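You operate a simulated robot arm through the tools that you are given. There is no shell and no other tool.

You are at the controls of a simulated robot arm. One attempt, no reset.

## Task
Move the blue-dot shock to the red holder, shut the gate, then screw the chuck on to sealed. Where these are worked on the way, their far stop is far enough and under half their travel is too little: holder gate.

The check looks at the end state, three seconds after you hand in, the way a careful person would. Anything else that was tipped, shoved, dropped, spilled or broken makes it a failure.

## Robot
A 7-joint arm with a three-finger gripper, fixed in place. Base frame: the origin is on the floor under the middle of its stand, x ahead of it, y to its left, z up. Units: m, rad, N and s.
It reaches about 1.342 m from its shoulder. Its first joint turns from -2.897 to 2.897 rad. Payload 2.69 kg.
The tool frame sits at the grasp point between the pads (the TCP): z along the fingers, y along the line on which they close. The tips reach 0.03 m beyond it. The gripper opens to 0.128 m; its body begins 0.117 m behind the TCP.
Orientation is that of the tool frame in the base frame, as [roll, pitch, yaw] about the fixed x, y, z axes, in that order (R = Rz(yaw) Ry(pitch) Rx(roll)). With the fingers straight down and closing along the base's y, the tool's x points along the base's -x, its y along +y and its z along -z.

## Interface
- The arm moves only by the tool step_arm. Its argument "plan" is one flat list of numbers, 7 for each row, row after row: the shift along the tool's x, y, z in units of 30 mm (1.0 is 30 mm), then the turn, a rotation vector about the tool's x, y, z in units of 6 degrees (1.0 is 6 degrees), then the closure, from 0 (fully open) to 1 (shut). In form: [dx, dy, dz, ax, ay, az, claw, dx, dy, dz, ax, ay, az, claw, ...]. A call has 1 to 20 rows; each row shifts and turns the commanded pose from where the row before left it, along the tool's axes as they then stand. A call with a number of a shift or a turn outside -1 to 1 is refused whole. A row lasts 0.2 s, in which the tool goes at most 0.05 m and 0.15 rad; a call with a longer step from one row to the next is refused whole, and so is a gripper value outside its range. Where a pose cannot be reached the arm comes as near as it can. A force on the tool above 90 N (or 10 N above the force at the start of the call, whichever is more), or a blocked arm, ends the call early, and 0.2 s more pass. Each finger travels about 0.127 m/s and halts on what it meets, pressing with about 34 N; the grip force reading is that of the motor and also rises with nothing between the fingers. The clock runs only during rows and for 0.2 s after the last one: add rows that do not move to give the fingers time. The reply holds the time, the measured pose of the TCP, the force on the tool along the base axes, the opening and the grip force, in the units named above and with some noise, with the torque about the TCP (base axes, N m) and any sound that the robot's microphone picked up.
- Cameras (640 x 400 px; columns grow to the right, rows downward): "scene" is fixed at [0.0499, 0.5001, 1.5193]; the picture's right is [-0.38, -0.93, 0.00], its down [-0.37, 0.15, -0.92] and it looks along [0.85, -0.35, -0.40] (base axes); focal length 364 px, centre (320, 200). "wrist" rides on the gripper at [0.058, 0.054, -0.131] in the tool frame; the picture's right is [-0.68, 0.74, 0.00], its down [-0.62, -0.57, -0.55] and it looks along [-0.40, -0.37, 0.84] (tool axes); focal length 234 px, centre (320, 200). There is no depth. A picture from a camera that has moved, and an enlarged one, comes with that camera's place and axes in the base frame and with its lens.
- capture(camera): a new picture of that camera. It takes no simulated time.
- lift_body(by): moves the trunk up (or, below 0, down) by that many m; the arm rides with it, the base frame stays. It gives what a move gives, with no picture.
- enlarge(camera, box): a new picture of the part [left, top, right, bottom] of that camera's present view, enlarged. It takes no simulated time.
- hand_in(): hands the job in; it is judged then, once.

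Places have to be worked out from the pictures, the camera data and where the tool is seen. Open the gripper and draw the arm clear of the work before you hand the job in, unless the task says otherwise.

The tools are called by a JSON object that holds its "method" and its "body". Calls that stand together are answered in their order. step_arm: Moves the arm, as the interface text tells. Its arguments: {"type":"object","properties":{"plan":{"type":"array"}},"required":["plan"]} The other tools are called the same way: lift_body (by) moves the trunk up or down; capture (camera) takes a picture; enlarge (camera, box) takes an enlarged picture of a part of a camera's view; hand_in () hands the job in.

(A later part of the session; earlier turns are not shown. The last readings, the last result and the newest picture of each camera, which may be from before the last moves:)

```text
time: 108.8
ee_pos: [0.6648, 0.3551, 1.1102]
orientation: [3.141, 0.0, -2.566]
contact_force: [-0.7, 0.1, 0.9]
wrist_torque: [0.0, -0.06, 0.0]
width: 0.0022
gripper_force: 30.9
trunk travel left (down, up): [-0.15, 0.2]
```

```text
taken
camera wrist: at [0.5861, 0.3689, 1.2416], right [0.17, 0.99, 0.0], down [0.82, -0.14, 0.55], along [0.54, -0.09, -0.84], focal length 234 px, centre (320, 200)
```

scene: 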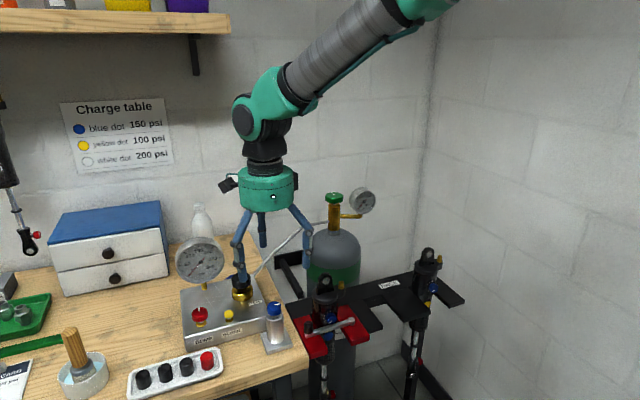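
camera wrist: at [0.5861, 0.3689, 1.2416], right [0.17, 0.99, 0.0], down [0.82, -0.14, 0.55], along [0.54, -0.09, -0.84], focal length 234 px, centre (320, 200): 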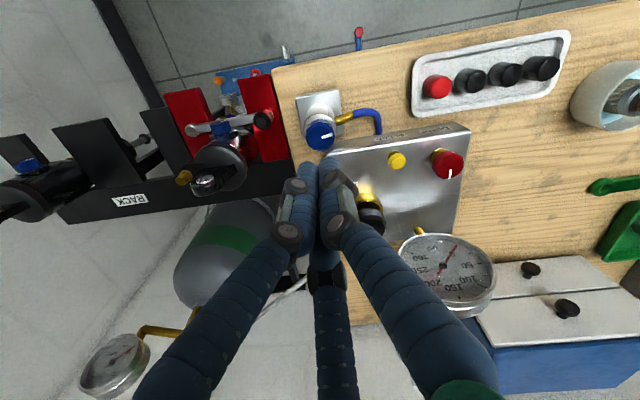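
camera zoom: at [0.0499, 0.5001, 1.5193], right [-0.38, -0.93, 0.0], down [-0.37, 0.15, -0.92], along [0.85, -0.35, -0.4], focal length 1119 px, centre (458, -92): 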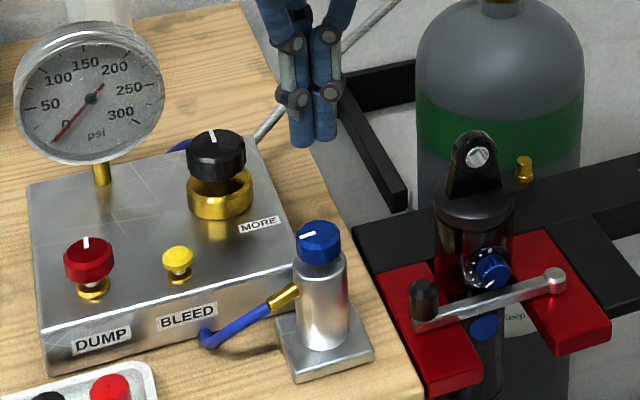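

The fingers slipped off the knob and the chuck dropped back, still upright on its stand. The knob is too short for lifting, so I'll grip the body instead. First a closer look at how it now stands.

{"method": "enlarge", "body": {"camera": "scene", "box": [240, 280, 310, 360]}}

{"method": "enlarge", "body": {"camera": "wrist", "box": [280, 70, 400, 170]}}

{"method": "enlarge", "body": {"camera": "scene", "box": [340, 260, 400, 320]}}

```text
5.00 times, centred on (275, 320) of scene
camera zoom: at [0.0499, 0.5001, 1.5193], right [-0.38, -0.93, 0.0], down [-0.37, 0.15, -0.92], along [0.85, -0.35, -0.4], focal length 1819 px, centre (545, -400)
```

zoom: 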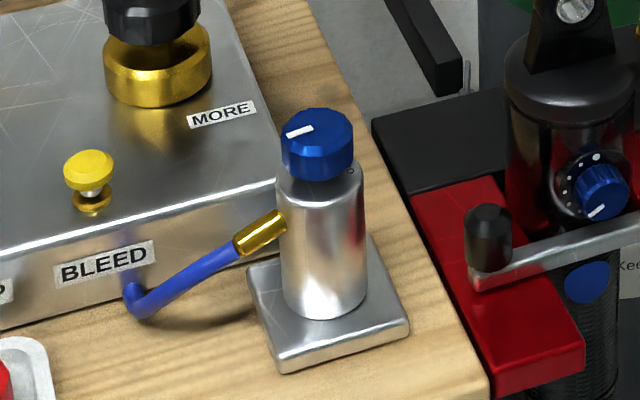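

```text
4.00 times, centred on (340, 120) of wrist
camera zoom: at [0.5861, 0.3689, 1.2416], right [0.17, 0.99, 0.0], down [0.82, -0.14, 0.55], along [0.54, -0.09, -0.84], focal length 937 px, centre (240, 520)
```

zoom: 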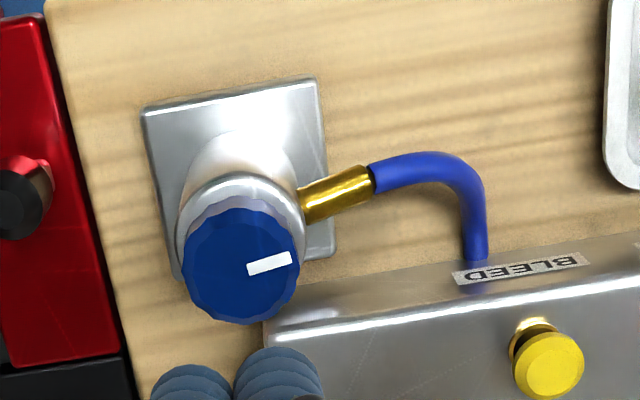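

```text
6.67 times, centred on (370, 290) of scene
camera zoom: at [0.0499, 0.5001, 1.5193], right [-0.38, -0.93, 0.0], down [-0.37, 0.15, -0.92], along [0.85, -0.35, -0.4], focal length 2425 px, centre (-13, -400)
```

zoom: 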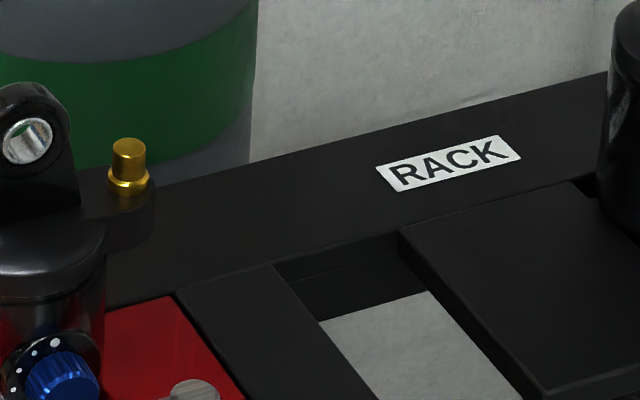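

The chuck stands upright with its knob back at rest (pointer in line with the fitting, about 97°). Next I need the exact valve position, so I'll go over the shock with open fingers and look down at the valve.

{"method": "step_arm", "body": {"plan": [0.405, -0.837, -0.11, 0, 0, 0, 0.6, 0.405, -0.837, -0.11, 0, 0, 0, 0.3, 0.405, -0.837, -0.11, 0, 0, 0, 0, 0.405, -0.837, -0.11, 0, 0, 0, 0, 0.405, -0.837, -0.11, 0, 0, 0, 0, 0.405, -0.837, -0.11, 0, 0, 0, 0, 0, 0, 0, 0, 0, 0, 0]}}

{"method": "capture", "body": {"camera": "wrist"}}

{"method": "enlarge", "body": {"camera": "wrist", "box": [270, 70, 370, 170]}}

```text
time: 110.4
ee_pos: [0.6852, 0.1886, 1.1303]
orientation: [-3.14, 0.001, -2.566]
contact_force: [-0.7, -0.1, 0.4]
wrist_torque: [0.02, -0.04, 0.01]
width: 0.1281
gripper_force: 0.1
trunk travel left (down, up): [-0.15, 0.2]
```

```text
taken
camera wrist: at [0.6073, 0.2018, 1.2613], right [0.17, 0.99, 0.0], down [0.82, -0.14, 0.55], along [0.54, -0.09, -0.84], focal length 234 px, centre (320, 200)
```

wrist: 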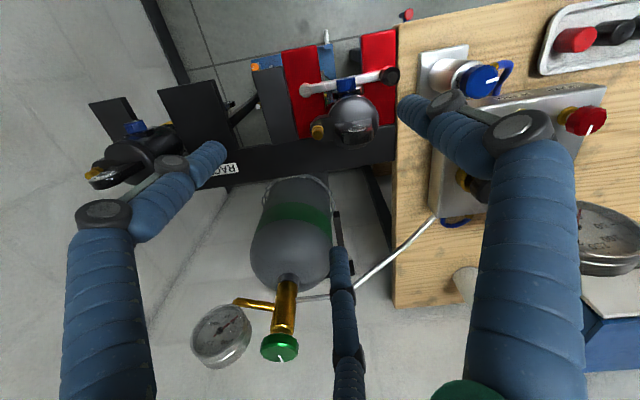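

```text
4.00 times, centred on (320, 120) of wrist
camera zoom: at [0.6073, 0.2018, 1.2613], right [0.17, 0.99, 0.0], down [0.82, -0.14, 0.55], along [0.54, -0.09, -0.84], focal length 937 px, centre (320, 520)
```

zoom: 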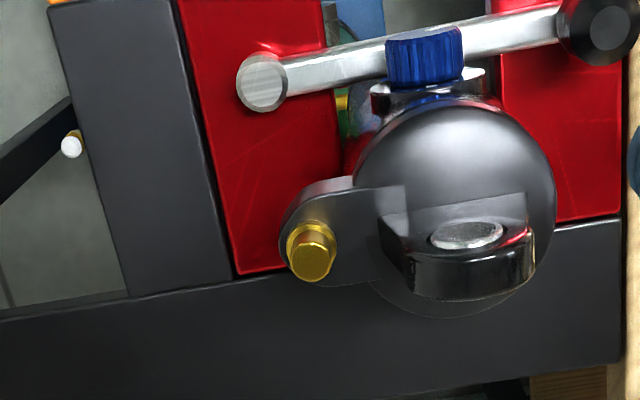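

The valve is clearly visible, about 0.043 m to -y of the shock axis, at roughly (0.689, 0.186). For a more exact reading I'll centre on it and come down to TCP z≈1.05 (tips above the cap).

{"method": "step_arm", "body": {"plan": [-0.054, -0.13, 0.4, 0, 0, 0, 0, 0, 0, 0.6, 0, 0, 0, 0, 0, 0, 0.6, 0, 0, 0, 0, 0, 0, 0.6, 0, 0, 0, 0, 0, 0, 0.47, 0, 0, 0, 0, 0, 0, 0, 0, 0, 0, 0]}}

{"method": "capture", "body": {"camera": "wrist"}}

{"method": "enlarge", "body": {"camera": "wrist", "box": [280, 125, 360, 205]}}

{"method": "enlarge", "body": {"camera": "scene", "box": [290, 210, 430, 350]}}

```text
time: 111.8
ee_pos: [0.6886, 0.1864, 1.0496]
orientation: [3.141, 0.0, -2.565]
contact_force: [1.0, 1.1, -0.3]
wrist_torque: [0.0, 0.04, -0.02]
width: 0.1278
gripper_force: 0.0
trunk travel left (down, up): [-0.15, 0.2]
```

```text
taken
camera wrist: at [0.6108, 0.2008, 1.1813], right [0.17, 0.99, 0.0], down [0.82, -0.14, 0.55], along [0.54, -0.09, -0.84], focal length 234 px, centre (320, 200)
```

wrist: 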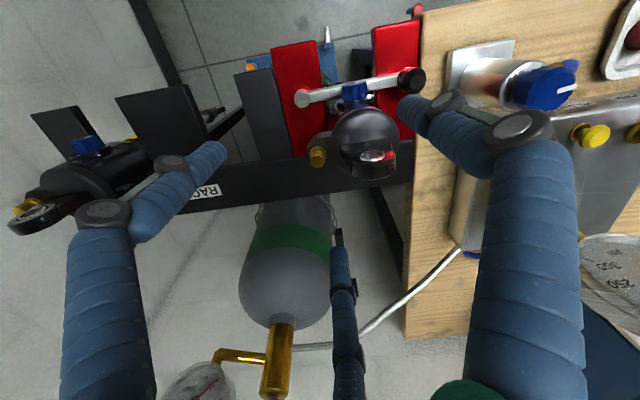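

```text
5.00 times, centred on (320, 165) of wrist
camera zoom: at [0.6108, 0.2008, 1.1813], right [0.17, 0.99, 0.0], down [0.82, -0.14, 0.55], along [0.54, -0.09, -0.84], focal length 1171 px, centre (320, 375)
```

zoom: 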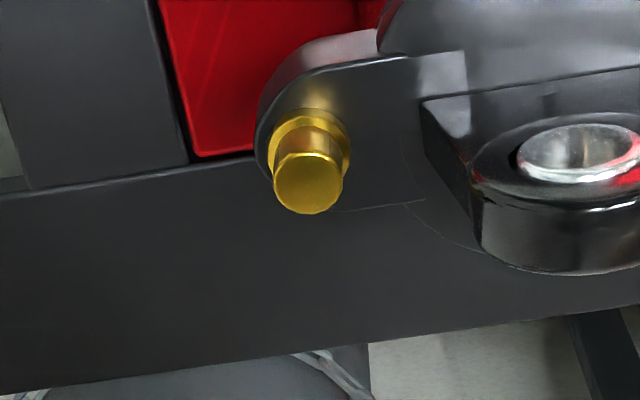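

```text
2.86 times, centred on (360, 280) of scene
camera zoom: at [0.0499, 0.5001, 1.5193], right [-0.38, -0.93, 0.0], down [-0.37, 0.15, -0.92], along [0.85, -0.35, -0.4], focal length 1039 px, centre (206, -29)
```

zoom: 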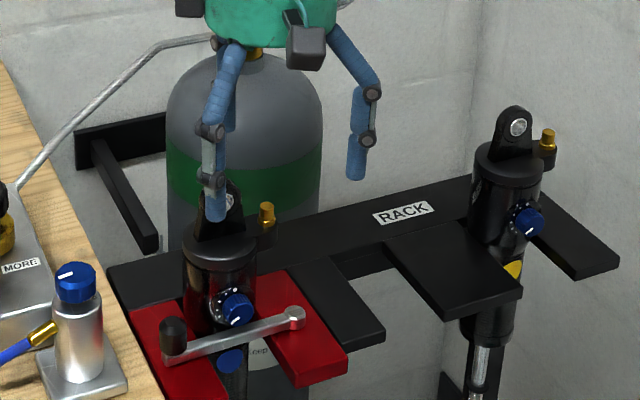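

The valve measures at (0.6888, 0.1848) with its top at z≈1.001. To lift the chuck I'll grip its body with the fingers clear of both the hose fitting (about 97°) and the charger box (front face about x=0.697), which needs the gripper at +85°. I'll rise, turn, and go back above the chuck.

{"method": "step_arm", "body": {"plan": [0, 0, -0.9, 0, 0, 0, 0, 0, 0, -0.9, 0, 0, 0, 0, 0, 0, -0.9, 0, 0, 0, 0, 0, 0, 0, 0, 0, -0.963, 0, 0, 0, 0, 0, 0, -0.963, 0, 0, 0, 0, 0, 0, -0.963, 0, 0, 0, 0, 0, 0, -0.963, 0, 0, 0, 0, 0, 0, -0.963, 0, 0, 0, 0, 0, 0, -0.963, 0, 0, 0, 0, 0, 0, -0.963, 0, 0, 0, 0, 0, 0, -0.963, 0, 0, 0, 0, 0, 0, -0.963, 0, -0.925, 0.214, 0, 0, 0, 0, 0, -0.925, 0.214, 0, 0, 0, 0, 0, -0.925, 0.214, 0, 0, 0, 0, 0, -0.925, 0.214, 0, 0, 0, 0, 0, -0.925, 0.214, 0, 0, 0, 0, 0, -0.925, 0.214, 0, 0, 0, 0, 0, 0, 0, 0, 0, 0, 0, 0]}}

{"method": "capture", "body": {"camera": "wrist"}}

{"method": "enlarge", "body": {"camera": "wrist", "box": [270, 70, 370, 170]}}

```text
time: 115.8
ee_pos: [0.6659, 0.3548, 1.1303]
orientation: [-3.141, 0.0, -1.658]
contact_force: [-0.3, -0.7, 0.6]
wrist_torque: [-0.04, -0.02, -0.01]
width: 0.1279
gripper_force: 0.2
trunk travel left (down, up): [-0.15, 0.2]
```

```text
taken
camera wrist: at [0.6077, 0.3023, 1.2612], right [-0.68, 0.74, 0.0], down [0.62, 0.56, 0.55], along [0.4, 0.37, -0.84], focal length 234 px, centre (320, 200)
```

wrist: 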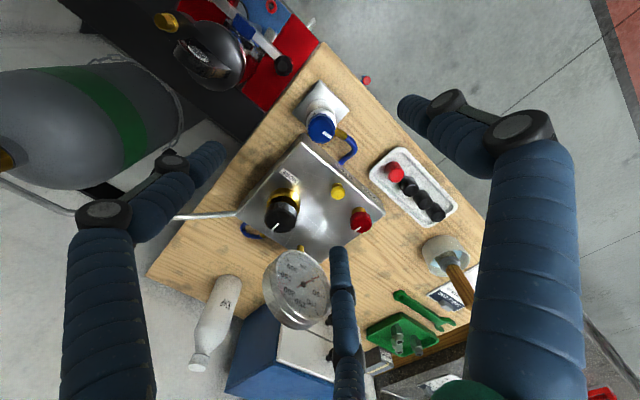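

```text
4.00 times, centred on (320, 120) of wrist
camera zoom: at [0.6077, 0.3023, 1.2612], right [-0.68, 0.74, 0.0], down [0.62, 0.56, 0.55], along [0.4, 0.37, -0.84], focal length 937 px, centre (320, 520)
```

zoom: 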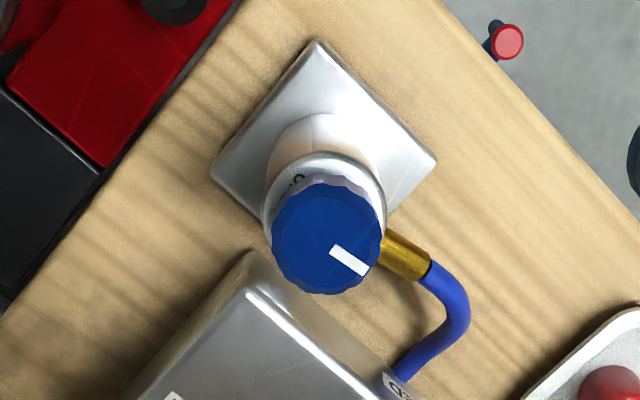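

The fitting and pointer both lie at about 97°, and the knob is about 3 mm to -x of the tool. I'll correct that, narrow the fingers to 56 mm and come down to just above the knob for a last check.

{"method": "step_arm", "body": {"plan": [0, 0.1, 0.5, 0, 0, 0, 0.3, 0, 0, 0.6, 0, 0, 0, 0.56, 0, 0, 0.6, 0, 0, 0, 0.56, 0, 0, 0.6, 0, 0, 0, 0.56, 0, 0, 0.5, 0, 0, 0, 0.56, 0, 0, 0, 0, 0, 0, 0.56]}}

{"method": "capture", "body": {"camera": "wrist"}}

{"method": "enlarge", "body": {"camera": "wrist", "box": [260, 120, 380, 240]}}

{"method": "enlarge", "body": {"camera": "scene", "box": [220, 250, 330, 360]}}

```text
time: 117.2
ee_pos: [0.6622, 0.357, 1.0469]
orientation: [-3.14, -0.001, -1.658]
contact_force: [0.4, -0.4, 0.6]
wrist_torque: [-0.02, 0.03, -0.02]
width: 0.0565
gripper_force: 0.2
trunk travel left (down, up): [-0.15, 0.2]
```

```text
taken
camera wrist: at [0.6045, 0.3035, 1.1786], right [-0.68, 0.74, 0.0], down [0.62, 0.56, 0.55], along [0.4, 0.37, -0.84], focal length 234 px, centre (320, 200)
```

wrist: 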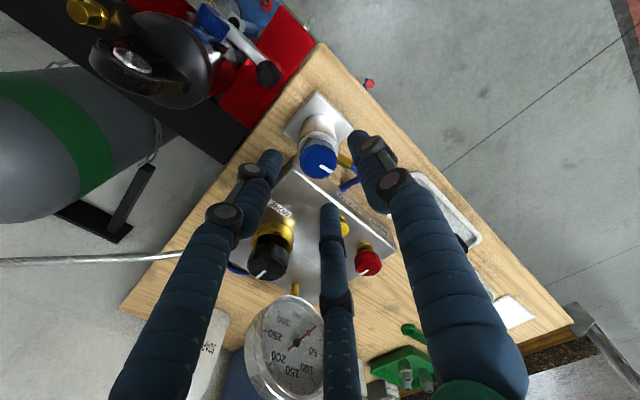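

```text
3.33 times, centred on (320, 180) of wrist
camera zoom: at [0.6045, 0.3035, 1.1786], right [-0.68, 0.74, 0.0], down [0.62, 0.56, 0.55], along [0.4, 0.37, -0.84], focal length 781 px, centre (320, 267)
```

zoom: 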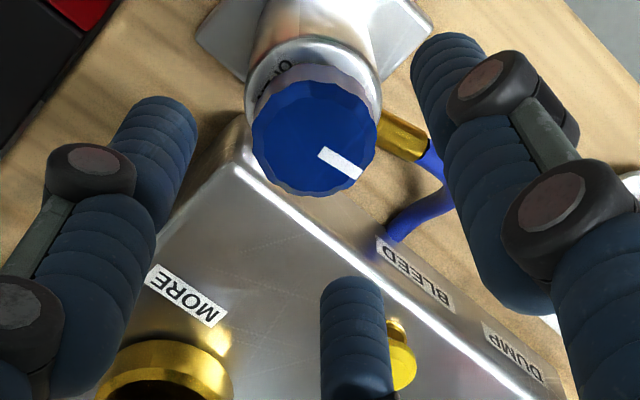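

```text
3.64 times, centred on (275, 305) of scene
camera zoom: at [0.0499, 0.5001, 1.5193], right [-0.38, -0.93, 0.0], down [-0.37, 0.15, -0.92], along [0.85, -0.35, -0.4], focal length 1323 px, centre (484, -182)
```

zoom: 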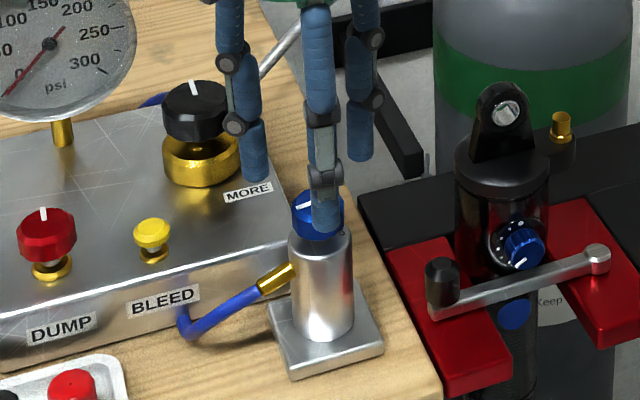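

The tool is centred on the chuck to within 1 mm, and the fingers clear the box and the fitting. I'll descend to the body and close.

{"method": "step_arm", "body": {"plan": [0, 0, 0.6, 0, 0, 0, 0.56, 0, 0, 0.6, 0, 0, 0, 0.56, 0, 0, 0.6, 0, 0, 0, 0.56, 0, 0, 0.6, 0, 0, 0, 0.56, 0, 0, 0.55, 0, 0, 0, 0.56, 0, 0, 0, 0, 0, 0, 0.56]}}

{"method": "enlarge", "body": {"camera": "scene", "box": [220, 250, 330, 360]}}

{"method": "capture", "body": {"camera": "wrist"}}

```text
time: 118.6
ee_pos: [0.6632, 0.3565, 0.9588]
orientation: [-3.141, -0.001, -1.658]
contact_force: [-0.2, 0.0, 0.3]
wrist_torque: [0.02, 0.04, 0.01]
width: 0.0562
gripper_force: 0.1
trunk travel left (down, up): [-0.15, 0.2]
```

```text
3.64 times, centred on (275, 305) of scene
camera zoom: at [0.0499, 0.5001, 1.5193], right [-0.38, -0.93, 0.0], down [-0.37, 0.15, -0.92], along [0.85, -0.35, -0.4], focal length 1323 px, centre (484, -182)
```

zoom: 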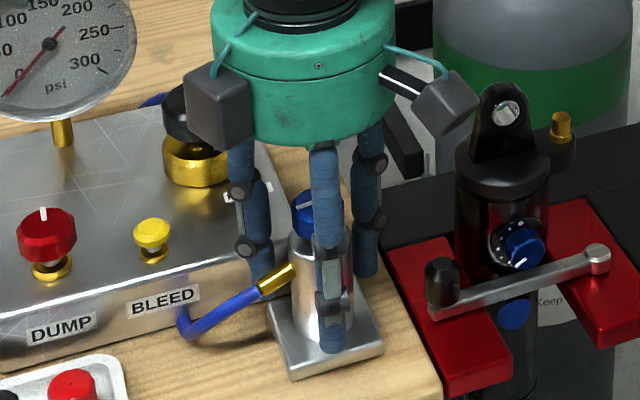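

```text
taken
camera wrist: at [0.6045, 0.3038, 1.0899], right [-0.68, 0.74, 0.0], down [0.62, 0.56, 0.55], along [0.4, 0.37, -0.84], focal length 234 px, centre (320, 200)
```

wrist: 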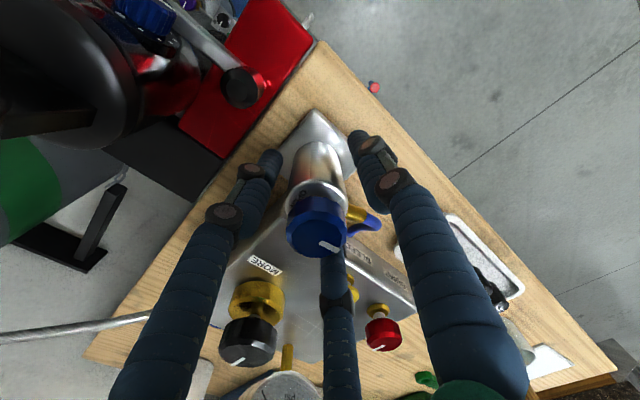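

The fingers surround the chuck body without contact. I'll close on it.

{"method": "step_arm", "body": {"plan": [0, 0, 0, 0, 0, 0, 0.64, 0, 0, 0, 0, 0, 0, 0.7, 0, 0, 0, 0, 0, 0, 0.76, 0, 0, 0, 0, 0, 0, 0.85, 0, 0, 0, 0, 0, 0, 1, 0, 0, 0, 0, 0, 0, 1]}}

{"method": "step_arm", "body": {"plan": [0, 0, -0.07, 0, 0, 0, 1, 0, 0, -0.07, 0, 0, 0, 1, 0, 0, -0.1, 0, 0, 0, 1, 0, 0, -0.1, 0, 0, 0, 1, 0, 0, 0, 0, 0, 0, 1]}}

{"method": "enlarge", "body": {"camera": "scene", "box": [220, 250, 330, 360]}}

```text
time: 120.0
ee_pos: [0.6636, 0.3554, 0.959]
orientation: [-3.141, 0.0, -1.658]
contact_force: [10.2, -13.3, -1.2]
wrist_torque: [-0.33, -0.25, 0.02]
width: 0.0382
gripper_force: 34.4
trunk travel left (down, up): [-0.15, 0.2]
```

```text
time: 121.2
ee_pos: [0.662, 0.3575, 0.9679]
orientation: [-3.14, 0.001, -1.656]
contact_force: [6.0, -5.0, -5.0]
wrist_torque: [-0.16, -0.23, 0.0]
width: 0.0367
gripper_force: 33.9
trunk travel left (down, up): [-0.15, 0.2]
```

```text
3.64 times, centred on (275, 305) of scene
camera zoom: at [0.0499, 0.5001, 1.5193], right [-0.38, -0.93, 0.0], down [-0.37, 0.15, -0.92], along [0.85, -0.35, -0.4], focal length 1323 px, centre (484, -182)
```

zoom: 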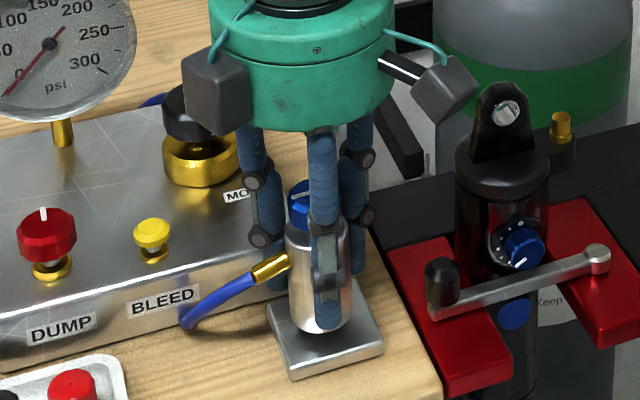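

The body is gripped (0.037 m) and has risen about 9 mm, with the weight carried. The side force shows it's still on a peg, so I'll ease sideways 1 mm and keep lifting slowly until it's clear.

{"method": "step_arm", "body": {"plan": [0.037, -0.037, -0.15, 0, 0, 0, 1, 0, 0, -0.2, 0, 0, 0, 1, 0, 0, -0.2, 0, 0, 0, 1, 0, 0, -0.2, 0, 0, 0, 1, 0, 0, -0.25, 0, 0, 0, 1, 0, 0, 0, 0, 0, 0, 1]}}

{"method": "enlarge", "body": {"camera": "scene", "box": [220, 250, 330, 360]}}

```text
time: 122.6
ee_pos: [0.6622, 0.3545, 0.9978]
orientation: [3.141, -0.001, -1.657]
contact_force: [0.7, 0.8, -2.4]
wrist_torque: [-0.01, 0.0, 0.0]
width: 0.0369
gripper_force: 33.8
trunk travel left (down, up): [-0.15, 0.2]
```

```text
3.64 times, centred on (275, 305) of scene
camera zoom: at [0.0499, 0.5001, 1.5193], right [-0.38, -0.93, 0.0], down [-0.37, 0.15, -0.92], along [0.85, -0.35, -0.4], focal length 1323 px, centre (484, -182)
```

zoom: 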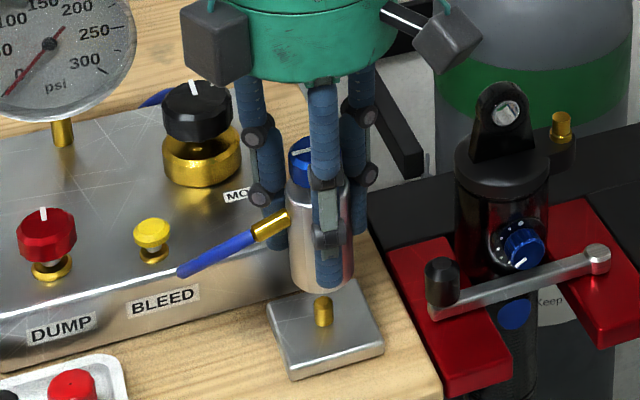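

The chuck is off: the stand carries a brass dummy valve, so the chuck's socket does fit the shock's valve. I'll raise it to TCP z≈1.12 and turn the whole gripper 145° clockwise, so that the hose fitting points away from the shock's lug.

{"method": "step_arm", "body": {"plan": [0, 0, -0.5, 0, 0, 0, 1, 0, 0, -0.7, 0, 0, 0, 1, 0, 0, -0.7, 0, 0, 0, 1, 0, 0, -0.7, 0, 0, 0, 1, 0, 0, -0.7, 0, 0, 0, 1, 0, 0, -0.77, 0, 0, 0, 1, 0, 0, 0, 0, 0, 0, 1]}}

{"method": "step_arm", "body": {"plan": [0, 0, 0, 0, 0, 0.967, 1, 0, 0, 0, 0, 0, 0.967, 1, 0, 0, 0, 0, 0, 0.967, 1, 0, 0, 0, 0, 0, 0.967, 1, 0, 0, 0, 0, 0, 0.967, 1, 0, 0, 0, 0, 0, 0.967, 1, 0, 0, 0, 0, 0, 0.967, 1, 0, 0, 0, 0, 0, 0.967, 1, 0, 0, 0, 0, 0, 0.967, 1, 0, 0, 0, 0, 0, 0.967, 1, 0, 0, 0, 0, 0, 0.967, 1, 0, 0, 0, 0, 0, 0.967, 1, 0, 0, 0, 0, 0, 0.967, 1, 0, 0, 0, 0, 0, 0.967, 1, 0, 0, 0, 0, 0, 0.967, 1]}}

{"method": "capture", "body": {"camera": "scene"}}

{"method": "capture", "body": {"camera": "wrist"}}

```text
time: 124.2
ee_pos: [0.6637, 0.3554, 1.1185]
orientation: [-3.141, -0.001, -1.658]
contact_force: [-1.2, -0.8, -2.4]
wrist_torque: [-0.02, -0.02, -0.01]
width: 0.0367
gripper_force: 33.6
trunk travel left (down, up): [-0.15, 0.2]
```

```text
time: 127.4
ee_pos: [0.6655, 0.355, 1.1212]
orientation: [3.141, 0.001, 3.104]
contact_force: [-0.7, 0.6, -3.6]
wrist_torque: [0.0, -0.02, -0.01]
width: 0.0365
gripper_force: 34.6
trunk travel left (down, up): [-0.15, 0.2]
```

```text
taken
```

scene: 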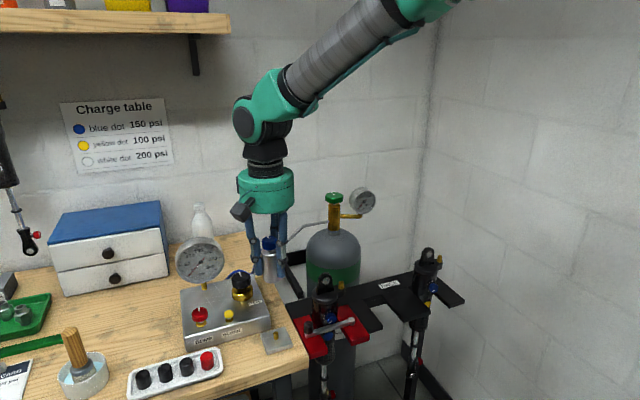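

```text
taken
camera wrist: at [0.6068, 0.412, 1.2522], right [0.7, 0.71, 0.0], down [0.6, -0.59, 0.55], along [0.39, -0.39, -0.84], focal length 234 px, centre (320, 200)
```

wrist: 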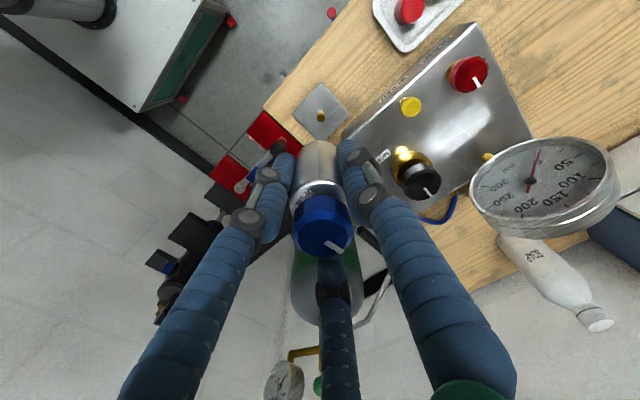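

The chuck is held firmly and vertical. I'll finish the turn (58° more), which brings the fingers to 30°/150°/270° and the fitting to about 312°.

{"method": "step_arm", "body": {"plan": [0, 0, 0, 0, 0, 0.967, 1, 0, 0, 0, 0, 0, 0.967, 1, 0, 0, 0, 0, 0, 0.967, 1, 0, 0, 0, 0, 0, 0.967, 1, 0, 0, 0, 0, 0, 0.967, 1, 0, 0, 0, 0, 0, 0.967, 1, 0, 0, 0, 0, 0, 0.967, 1, 0, 0, 0, 0, 0, 0.967, 1, 0, 0, 0, 0, 0, 0.967, 1, 0, 0, 0, 0, 0, 0.967, 1, 0, 0, 0, 0, 0, 0, 1]}}

{"method": "capture", "body": {"camera": "wrist"}}

{"method": "enlarge", "body": {"camera": "scene", "box": [220, 190, 400, 350]}}

```text
time: 129.8
ee_pos: [0.6634, 0.3547, 1.1202]
orientation: [-3.141, 0.0, 2.093]
contact_force: [-0.9, 0.3, -3.1]
wrist_torque: [0.0, -0.01, -0.02]
width: 0.0368
gripper_force: 34.1
trunk travel left (down, up): [-0.15, 0.2]
```

```text
taken
camera wrist: at [0.6808, 0.4333, 1.2519], right [0.98, -0.22, 0.0], down [-0.18, -0.82, 0.55], along [-0.12, -0.54, -0.84], focal length 234 px, centre (320, 200)
```

wrist: 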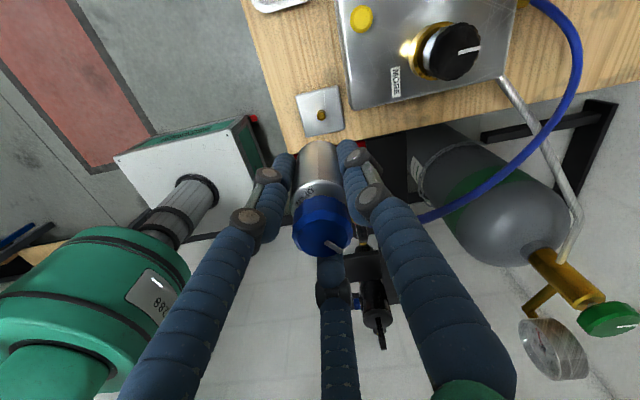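

```text
2.50 times, centred on (310, 270) of scene
camera zoom: at [0.0499, 0.5001, 1.5193], right [-0.38, -0.93, 0.0], down [-0.37, 0.15, -0.92], along [0.85, -0.35, -0.4], focal length 909 px, centre (345, 25)
```

zoom: 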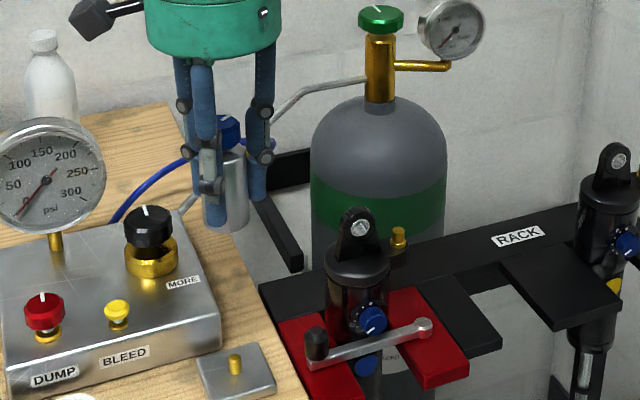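

The hose follows with slack. Now I'll carry the chuck across to above the valve at (0.6888, 0.1848), staying about 3 cm above the shock's lug.

{"method": "step_arm", "body": {"plan": [-0.5, -0.195, 0, 0, 0, 0, 1, -0.8, -0.311, 0, 0, 0, 0, 1, -0.9, -0.351, 0, 0, 0, 0, 1, -0.9, -0.351, 0, 0, 0, 0, 1, -0.9, -0.351, 0, 0, 0, 0, 1, -0.8, -0.311, 0, 0, 0, 0, 1, -0.542, -0.211, 0, 0, 0, 0, 1, 0, 0, 0, 0, 0, 0, 1]}}

{"method": "enlarge", "body": {"camera": "scene", "box": [290, 200, 430, 340]}}

{"method": "capture", "body": {"camera": "wrist"}}

```text
time: 131.6
ee_pos: [0.6902, 0.1852, 1.12]
orientation: [3.141, 0.002, 2.094]
contact_force: [-0.2, -1.1, -3.4]
wrist_torque: [0.01, 0.03, 0.01]
width: 0.0367
gripper_force: 34.2
trunk travel left (down, up): [-0.15, 0.2]
```

```text
2.86 times, centred on (360, 270) of scene
camera zoom: at [0.0499, 0.5001, 1.5193], right [-0.38, -0.93, 0.0], down [-0.37, 0.15, -0.92], along [0.85, -0.35, -0.4], focal length 1039 px, centre (206, 0)
```

zoom: 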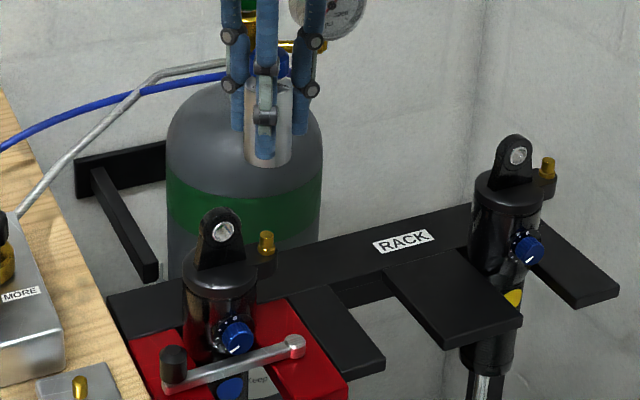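

```text
taken
camera wrist: at [0.708, 0.264, 1.2528], right [0.98, -0.22, 0.0], down [-0.18, -0.82, 0.55], along [-0.12, -0.54, -0.84], focal length 234 px, centre (320, 200)
```

wrist: 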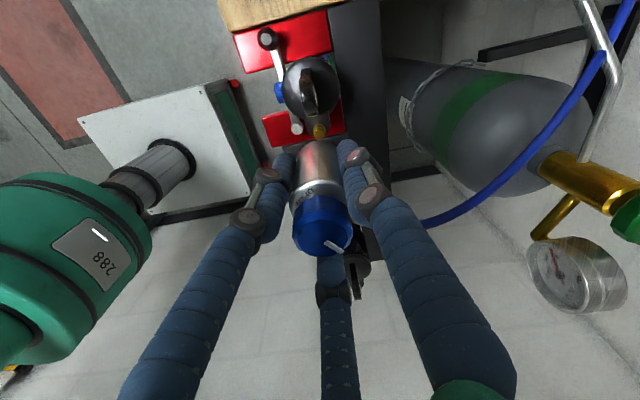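

The chuck hangs right above the valve. I'll enlarge the wrist view to check the alignment; the valve top should appear near (319, 134).

{"method": "enlarge", "body": {"camera": "wrist", "box": [280, 90, 360, 170]}}

{"method": "enlarge", "body": {"camera": "scene", "box": [330, 220, 400, 300]}}

```text
5.00 times, centred on (320, 130) of wrist
camera zoom: at [0.708, 0.264, 1.2528], right [0.98, -0.22, 0.0], down [-0.18, -0.82, 0.55], along [-0.12, -0.54, -0.84], focal length 1171 px, centre (320, 550)
```

zoom: 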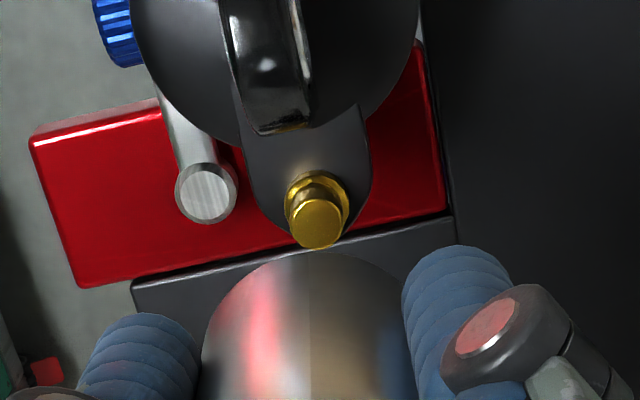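

```text
5.00 times, centred on (365, 260) of scene
camera zoom: at [0.0499, 0.5001, 1.5193], right [-0.38, -0.93, 0.0], down [-0.37, 0.15, -0.92], along [0.85, -0.35, -0.4], focal length 1819 px, centre (95, -100)
```

zoom: 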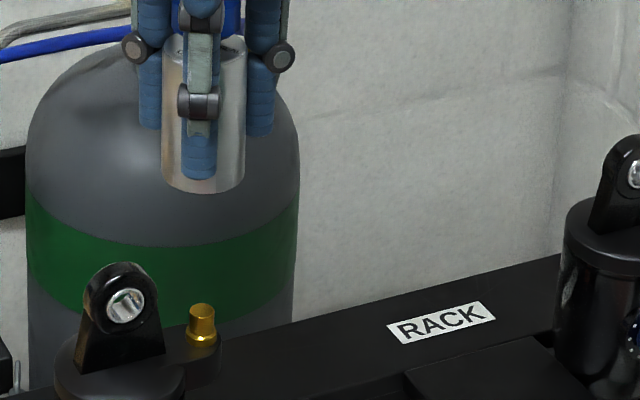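

The valve appears exactly at the predicted pixel, so the chuck is centred over it. I'll lower until the socket is just above the valve top.

{"method": "step_arm", "body": {"plan": [0, 0, 0.4, 0, 0, 0, 1, 0, 0, 0.5, 0, 0, 0, 1, 0, 0, 0.5, 0, 0, 0, 1, 0, 0, 0.4, 0, 0, 0, 1, 0, 0, 0.2, 0, 0, 0, 1, 0, 0, 0, 0, 0, 0, 1]}}

{"method": "enlarge", "body": {"camera": "scene", "box": [330, 220, 400, 300]}}

{"method": "enlarge", "body": {"camera": "wrist", "box": [270, 90, 370, 190]}}

```text
time: 133.0
ee_pos: [0.6893, 0.1851, 1.0621]
orientation: [-3.141, -0.001, 2.093]
contact_force: [-0.3, -0.3, -2.1]
wrist_torque: [-0.01, 0.0, 0.0]
width: 0.0365
gripper_force: 33.6
trunk travel left (down, up): [-0.15, 0.2]
```

```text
5.00 times, centred on (365, 260) of scene
camera zoom: at [0.0499, 0.5001, 1.5193], right [-0.38, -0.93, 0.0], down [-0.37, 0.15, -0.92], along [0.85, -0.35, -0.4], focal length 1819 px, centre (95, -100)
```

zoom: 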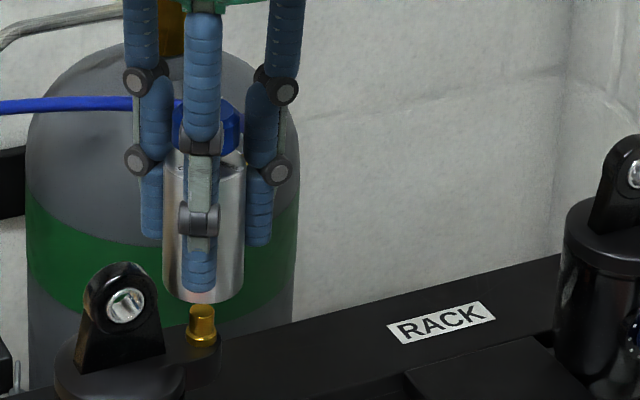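

```text
4.00 times, centred on (320, 140) of wrist
camera zoom: at [0.7072, 0.2629, 1.1938], right [0.98, -0.22, 0.0], down [-0.18, -0.82, 0.55], along [-0.12, -0.54, -0.84], focal length 937 px, centre (320, 440)
```

zoom: 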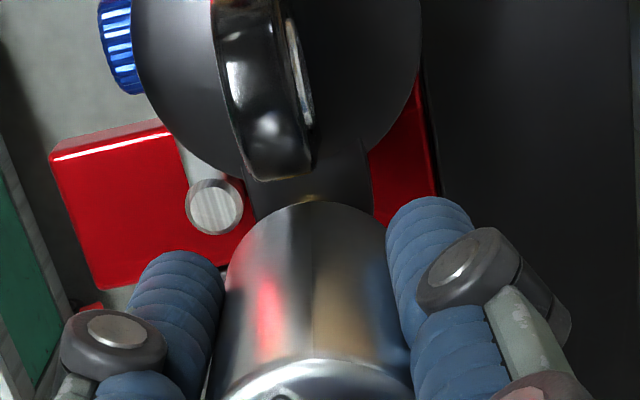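

The chuck is about 9 mm above the valve top and still in line. I'll lower slowly and feel for entry.

{"method": "step_arm", "body": {"plan": [0, 0, 0.1, 0, 0, 0, 1, 0, 0, 0.1, 0, 0, 0, 1, 0, 0, 0.1, 0, 0, 0, 1, 0, 0, 0.08, 0, 0, 0, 1, 0, 0, 0, 0, 0, 0, 1]}}

{"method": "step_arm", "body": {"plan": [0, 0, 0.07, 0, 0, 0, 1, 0, 0, 0, 0, 0, 0, 1]}}

{"method": "enlarge", "body": {"camera": "scene", "box": [330, 220, 400, 300]}}

```text
time: 134.2
ee_pos: [0.6904, 0.1865, 1.0493]
orientation: [-3.141, 0.0, 2.094]
contact_force: [0.0, -0.4, -3.0]
wrist_torque: [-0.04, 0.05, 0.01]
width: 0.0364
gripper_force: 33.8
trunk travel left (down, up): [-0.15, 0.2]
```

```text
time: 134.8
ee_pos: [0.689, 0.1855, 1.0467]
orientation: [3.139, 0.0, 2.095]
contact_force: [0.1, -0.8, -4.4]
wrist_torque: [-0.02, -0.01, -0.01]
width: 0.0367
gripper_force: 33.6
trunk travel left (down, up): [-0.15, 0.2]
```

```text
5.00 times, centred on (365, 260) of scene
camera zoom: at [0.0499, 0.5001, 1.5193], right [-0.38, -0.93, 0.0], down [-0.37, 0.15, -0.92], along [0.85, -0.35, -0.4], focal length 1819 px, centre (95, -100)
```

zoom: 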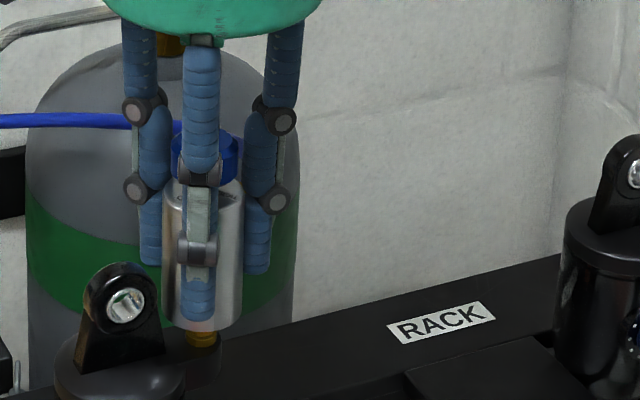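

The socket has passed over the valve top with no contact force. I'll keep lowering in small steps until it seats.

{"method": "step_arm", "body": {"plan": [0, 0, 0.1, 0, 0, 0, 1, 0, 0, 0.1, 0, 0, 0, 1, 0, 0, 0, 0, 0, 0, 1]}}

{"method": "step_arm", "body": {"plan": [0, 0, 0.08, 0, 0, 0, 1, 0, 0, 0, 0, 0, 0, 1]}}

{"method": "enlarge", "body": {"camera": "scene", "box": [330, 220, 400, 300]}}

```text
time: 135.6
ee_pos: [0.69, 0.1849, 1.0415]
orientation: [-3.141, 0.0, 2.095]
contact_force: [-0.3, -0.6, -3.6]
wrist_torque: [-0.01, 0.0, -0.03]
width: 0.0366
gripper_force: 34.5
trunk travel left (down, up): [-0.15, 0.2]
```

```text
time: 136.2
ee_pos: [0.6902, 0.1856, 1.0397]
orientation: [3.141, 0.001, 2.093]
contact_force: [0.4, 1.1, -3.3]
wrist_torque: [0.0, 0.03, 0.02]
width: 0.0363
gripper_force: 34.0
trunk travel left (down, up): [-0.15, 0.2]
```

```text
5.00 times, centred on (365, 260) of scene
camera zoom: at [0.0499, 0.5001, 1.5193], right [-0.38, -0.93, 0.0], down [-0.37, 0.15, -0.92], along [0.85, -0.35, -0.4], focal length 1819 px, centre (95, -100)
```

zoom: 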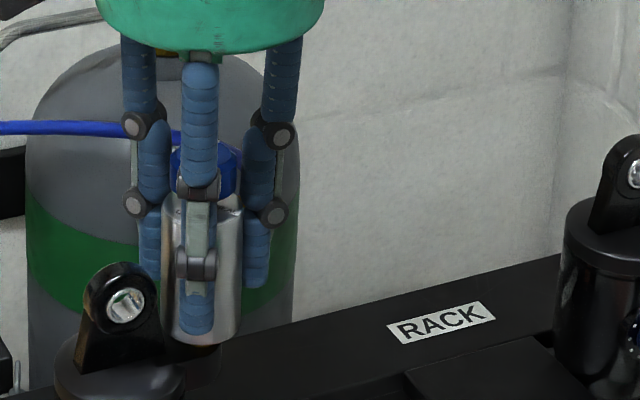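

Still free, about 12 mm over the valve. I'll go on in 2 mm steps.

{"method": "step_arm", "body": {"plan": [0, 0, 0.07, 0, 0, 0, 1, 0, 0, 0, 0, 0, 0, 1]}}

{"method": "step_arm", "body": {"plan": [0, 0, 0.07, 0, 0, 0, 1, 0, 0, 0, 0, 0, 0, 1]}}

{"method": "step_arm", "body": {"plan": [0, 0, 0.05, 0, 0, 0, 1, 0, 0, 0, 0, 0, 0, 1]}}

```text
time: 136.8
ee_pos: [0.6904, 0.1843, 1.0377]
orientation: [-3.141, -0.001, 2.094]
contact_force: [0.4, 0.5, -2.4]
wrist_torque: [-0.03, 0.03, 0.01]
width: 0.0365
gripper_force: 34.0
trunk travel left (down, up): [-0.15, 0.2]
```

```text
time: 137.4
ee_pos: [0.6903, 0.1844, 1.0351]
orientation: [3.141, -0.001, 2.093]
contact_force: [-0.3, 0.7, -3.2]
wrist_torque: [0.02, 0.04, -0.02]
width: 0.0365
gripper_force: 34.4
trunk travel left (down, up): [-0.15, 0.2]
```

```text
time: 138.0
ee_pos: [0.6897, 0.1839, 1.0329]
orientation: [3.14, 0.0, 2.095]
contact_force: [1.6, -0.4, -3.0]
wrist_torque: [-0.05, -0.02, -0.11]
width: 0.0366
gripper_force: 34.1
trunk travel left (down, up): [-0.15, 0.2]
```

A small torque (-0.11) appears, perhaps first contact in the socket. I'll look, then take one more small step.

{"method": "step_arm", "body": {"plan": [0, 0, 0.05, 0, 0, 0, 1, 0, 0, 0, 0, 0, 0, 1]}}

{"method": "enlarge", "body": {"camera": "scene", "box": [330, 220, 400, 300]}}

{"method": "enlarge", "body": {"camera": "wrist", "box": [270, 90, 370, 190]}}

```text
time: 138.6
ee_pos: [0.6905, 0.1841, 1.0329]
orientation: [3.141, -0.004, 2.092]
contact_force: [1.7, -1.2, -2.4]
wrist_torque: [-0.14, -0.08, -0.06]
width: 0.0366
gripper_force: 34.3
trunk travel left (down, up): [-0.15, 0.2]
```

```text
5.00 times, centred on (365, 260) of scene
camera zoom: at [0.0499, 0.5001, 1.5193], right [-0.38, -0.93, 0.0], down [-0.37, 0.15, -0.92], along [0.85, -0.35, -0.4], focal length 1819 px, centre (95, -100)
```

zoom: 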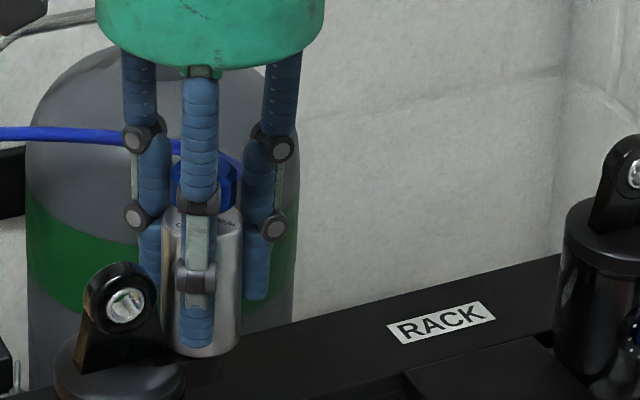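

```text
4.00 times, centred on (320, 140) of wrist
camera zoom: at [0.7075, 0.2632, 1.1635], right [0.98, -0.22, 0.0], down [-0.18, -0.82, 0.55], along [-0.12, -0.54, -0.84], focal length 937 px, centre (320, 440)
```

zoom: 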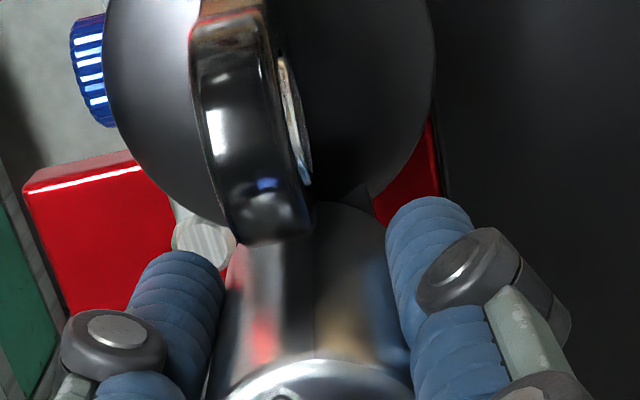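

Contact is building a little. One more small step to find the seat.

{"method": "step_arm", "body": {"plan": [0, 0, 0.05, 0, 0, 0, 1, 0, 0, 0, 0, 0, 0, 1]}}

{"method": "step_arm", "body": {"plan": [0, 0, 0.05, 0, 0, 0, 1, 0, 0, 0, 0, 0, 0, 1]}}

```text
time: 139.2
ee_pos: [0.69, 0.1846, 1.0312]
orientation: [-3.141, 0.0, 2.093]
contact_force: [3.2, 1.4, 1.1]
wrist_torque: [0.03, -0.13, -0.07]
width: 0.0365
gripper_force: 34.4
trunk travel left (down, up): [-0.15, 0.2]
```

```text
time: 139.8
ee_pos: [0.6897, 0.1838, 1.0308]
orientation: [3.138, 0.0, 2.095]
contact_force: [5.9, -0.4, 14.4]
wrist_torque: [-0.05, -0.25, -0.05]
width: 0.0366
gripper_force: 33.9
trunk travel left (down, up): [-0.15, 0.2]
```

The chuck is seated on the valve (+14 N). I'll open the fingers gradually and see that it stands by itself.

{"method": "step_arm", "body": {"plan": [0, 0, 0, 0, 0, 0, 0.72, 0, 0, 0, 0, 0, 0, 0.68, 0, 0, 0, 0, 0, 0, 0.64, 0, 0, 0, 0, 0, 0, 0.6, 0, 0, 0, 0, 0, 0, 0.58, 0, 0, 0, 0, 0, 0, 0.58]}}

{"method": "enlarge", "body": {"camera": "scene", "box": [310, 210, 410, 310]}}

{"method": "capture", "body": {"camera": "wrist"}}

```text
time: 141.2
ee_pos: [0.6889, 0.1837, 1.029]
orientation: [3.142, -0.001, 2.095]
contact_force: [-1.1, -0.5, -0.7]
wrist_torque: [0.01, 0.01, 0.0]
width: 0.0539
gripper_force: 0.0
trunk travel left (down, up): [-0.15, 0.2]
```

```text
4.00 times, centred on (360, 260) of scene
camera zoom: at [0.0499, 0.5001, 1.5193], right [-0.38, -0.93, 0.0], down [-0.37, 0.15, -0.92], along [0.85, -0.35, -0.4], focal length 1455 px, centre (160, -40)
```

zoom: 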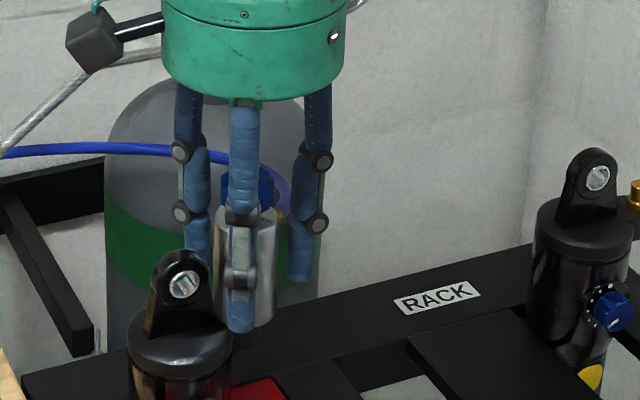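

```text
taken
camera wrist: at [0.7064, 0.2631, 1.1606], right [0.98, -0.22, 0.0], down [-0.18, -0.82, 0.55], along [-0.12, -0.54, -0.84], focal length 234 px, centre (320, 200)
```

wrist: 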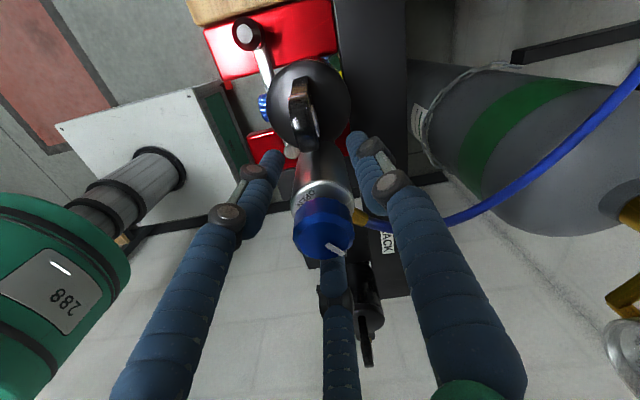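

The chuck stands by itself on the valve. I'll raise the gripper to knob height (TCP z≈1.085, tips above body and lug) and turn it counter-clockwise 85° to make room for the quarter turn.

{"method": "step_arm", "body": {"plan": [0, 0, -0.3, 0, 0, 0, 0.58, 0, 0, -0.5, 0, 0, 0, 0.58, 0, 0, -0.5, 0, 0, 0, 0.55, 0, 0, -0.5, 0, 0, 0, 0.5, 0, 0, -0.1, 0, 0, 0, 0.5, 0, 0, 0, 0, 0, 0, 0.5]}}

{"method": "capture", "body": {"camera": "wrist"}}

{"method": "enlarge", "body": {"camera": "scene", "box": [310, 210, 410, 310]}}

```text
time: 142.6
ee_pos: [0.6887, 0.1844, 1.0858]
orientation: [3.141, 0.001, 2.094]
contact_force: [0.4, 0.1, -0.3]
wrist_torque: [-0.02, -0.01, -0.01]
width: 0.0642
gripper_force: 0.0
trunk travel left (down, up): [-0.15, 0.2]
```

```text
taken
camera wrist: at [0.7063, 0.2634, 1.2176], right [0.98, -0.22, 0.0], down [-0.18, -0.82, 0.55], along [-0.12, -0.54, -0.84], focal length 234 px, centre (320, 200)
```

wrist: 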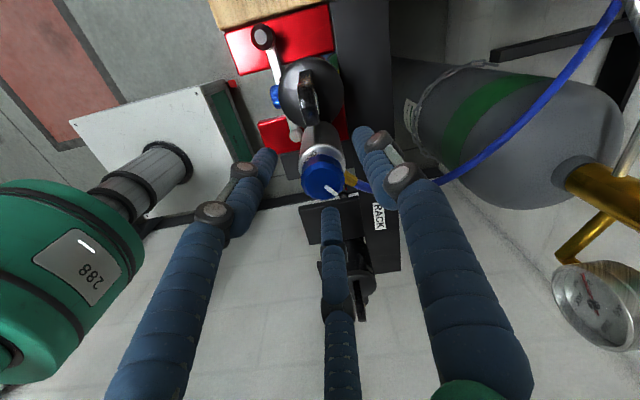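

```text
4.00 times, centred on (360, 260) of scene
camera zoom: at [0.0499, 0.5001, 1.5193], right [-0.38, -0.93, 0.0], down [-0.37, 0.15, -0.92], along [0.85, -0.35, -0.4], focal length 1455 px, centre (160, -40)
```

zoom: 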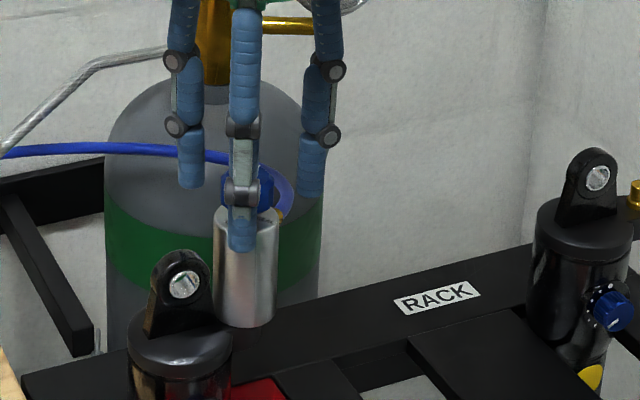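

I'll zoom in to check the knob's centring and the chuck's uprightness.

{"method": "enlarge", "body": {"camera": "wrist", "box": [270, 120, 370, 220]}}

{"method": "enlarge", "body": {"camera": "scene", "box": [335, 235, 395, 295]}}

```text
4.00 times, centred on (320, 170) of wrist
camera zoom: at [0.7063, 0.2634, 1.2176], right [0.98, -0.22, 0.0], down [-0.18, -0.82, 0.55], along [-0.12, -0.54, -0.84], focal length 937 px, centre (320, 320)
```

zoom: 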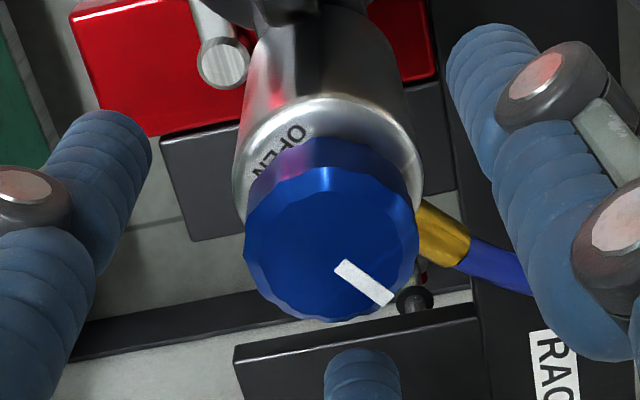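

```text
6.67 times, centred on (365, 265) of scene
camera zoom: at [0.0499, 0.5001, 1.5193], right [-0.38, -0.93, 0.0], down [-0.37, 0.15, -0.92], along [0.85, -0.35, -0.4], focal length 2425 px, centre (20, -233)
```

zoom: 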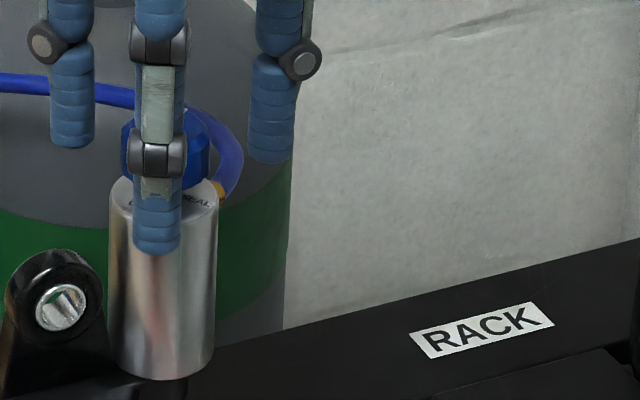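

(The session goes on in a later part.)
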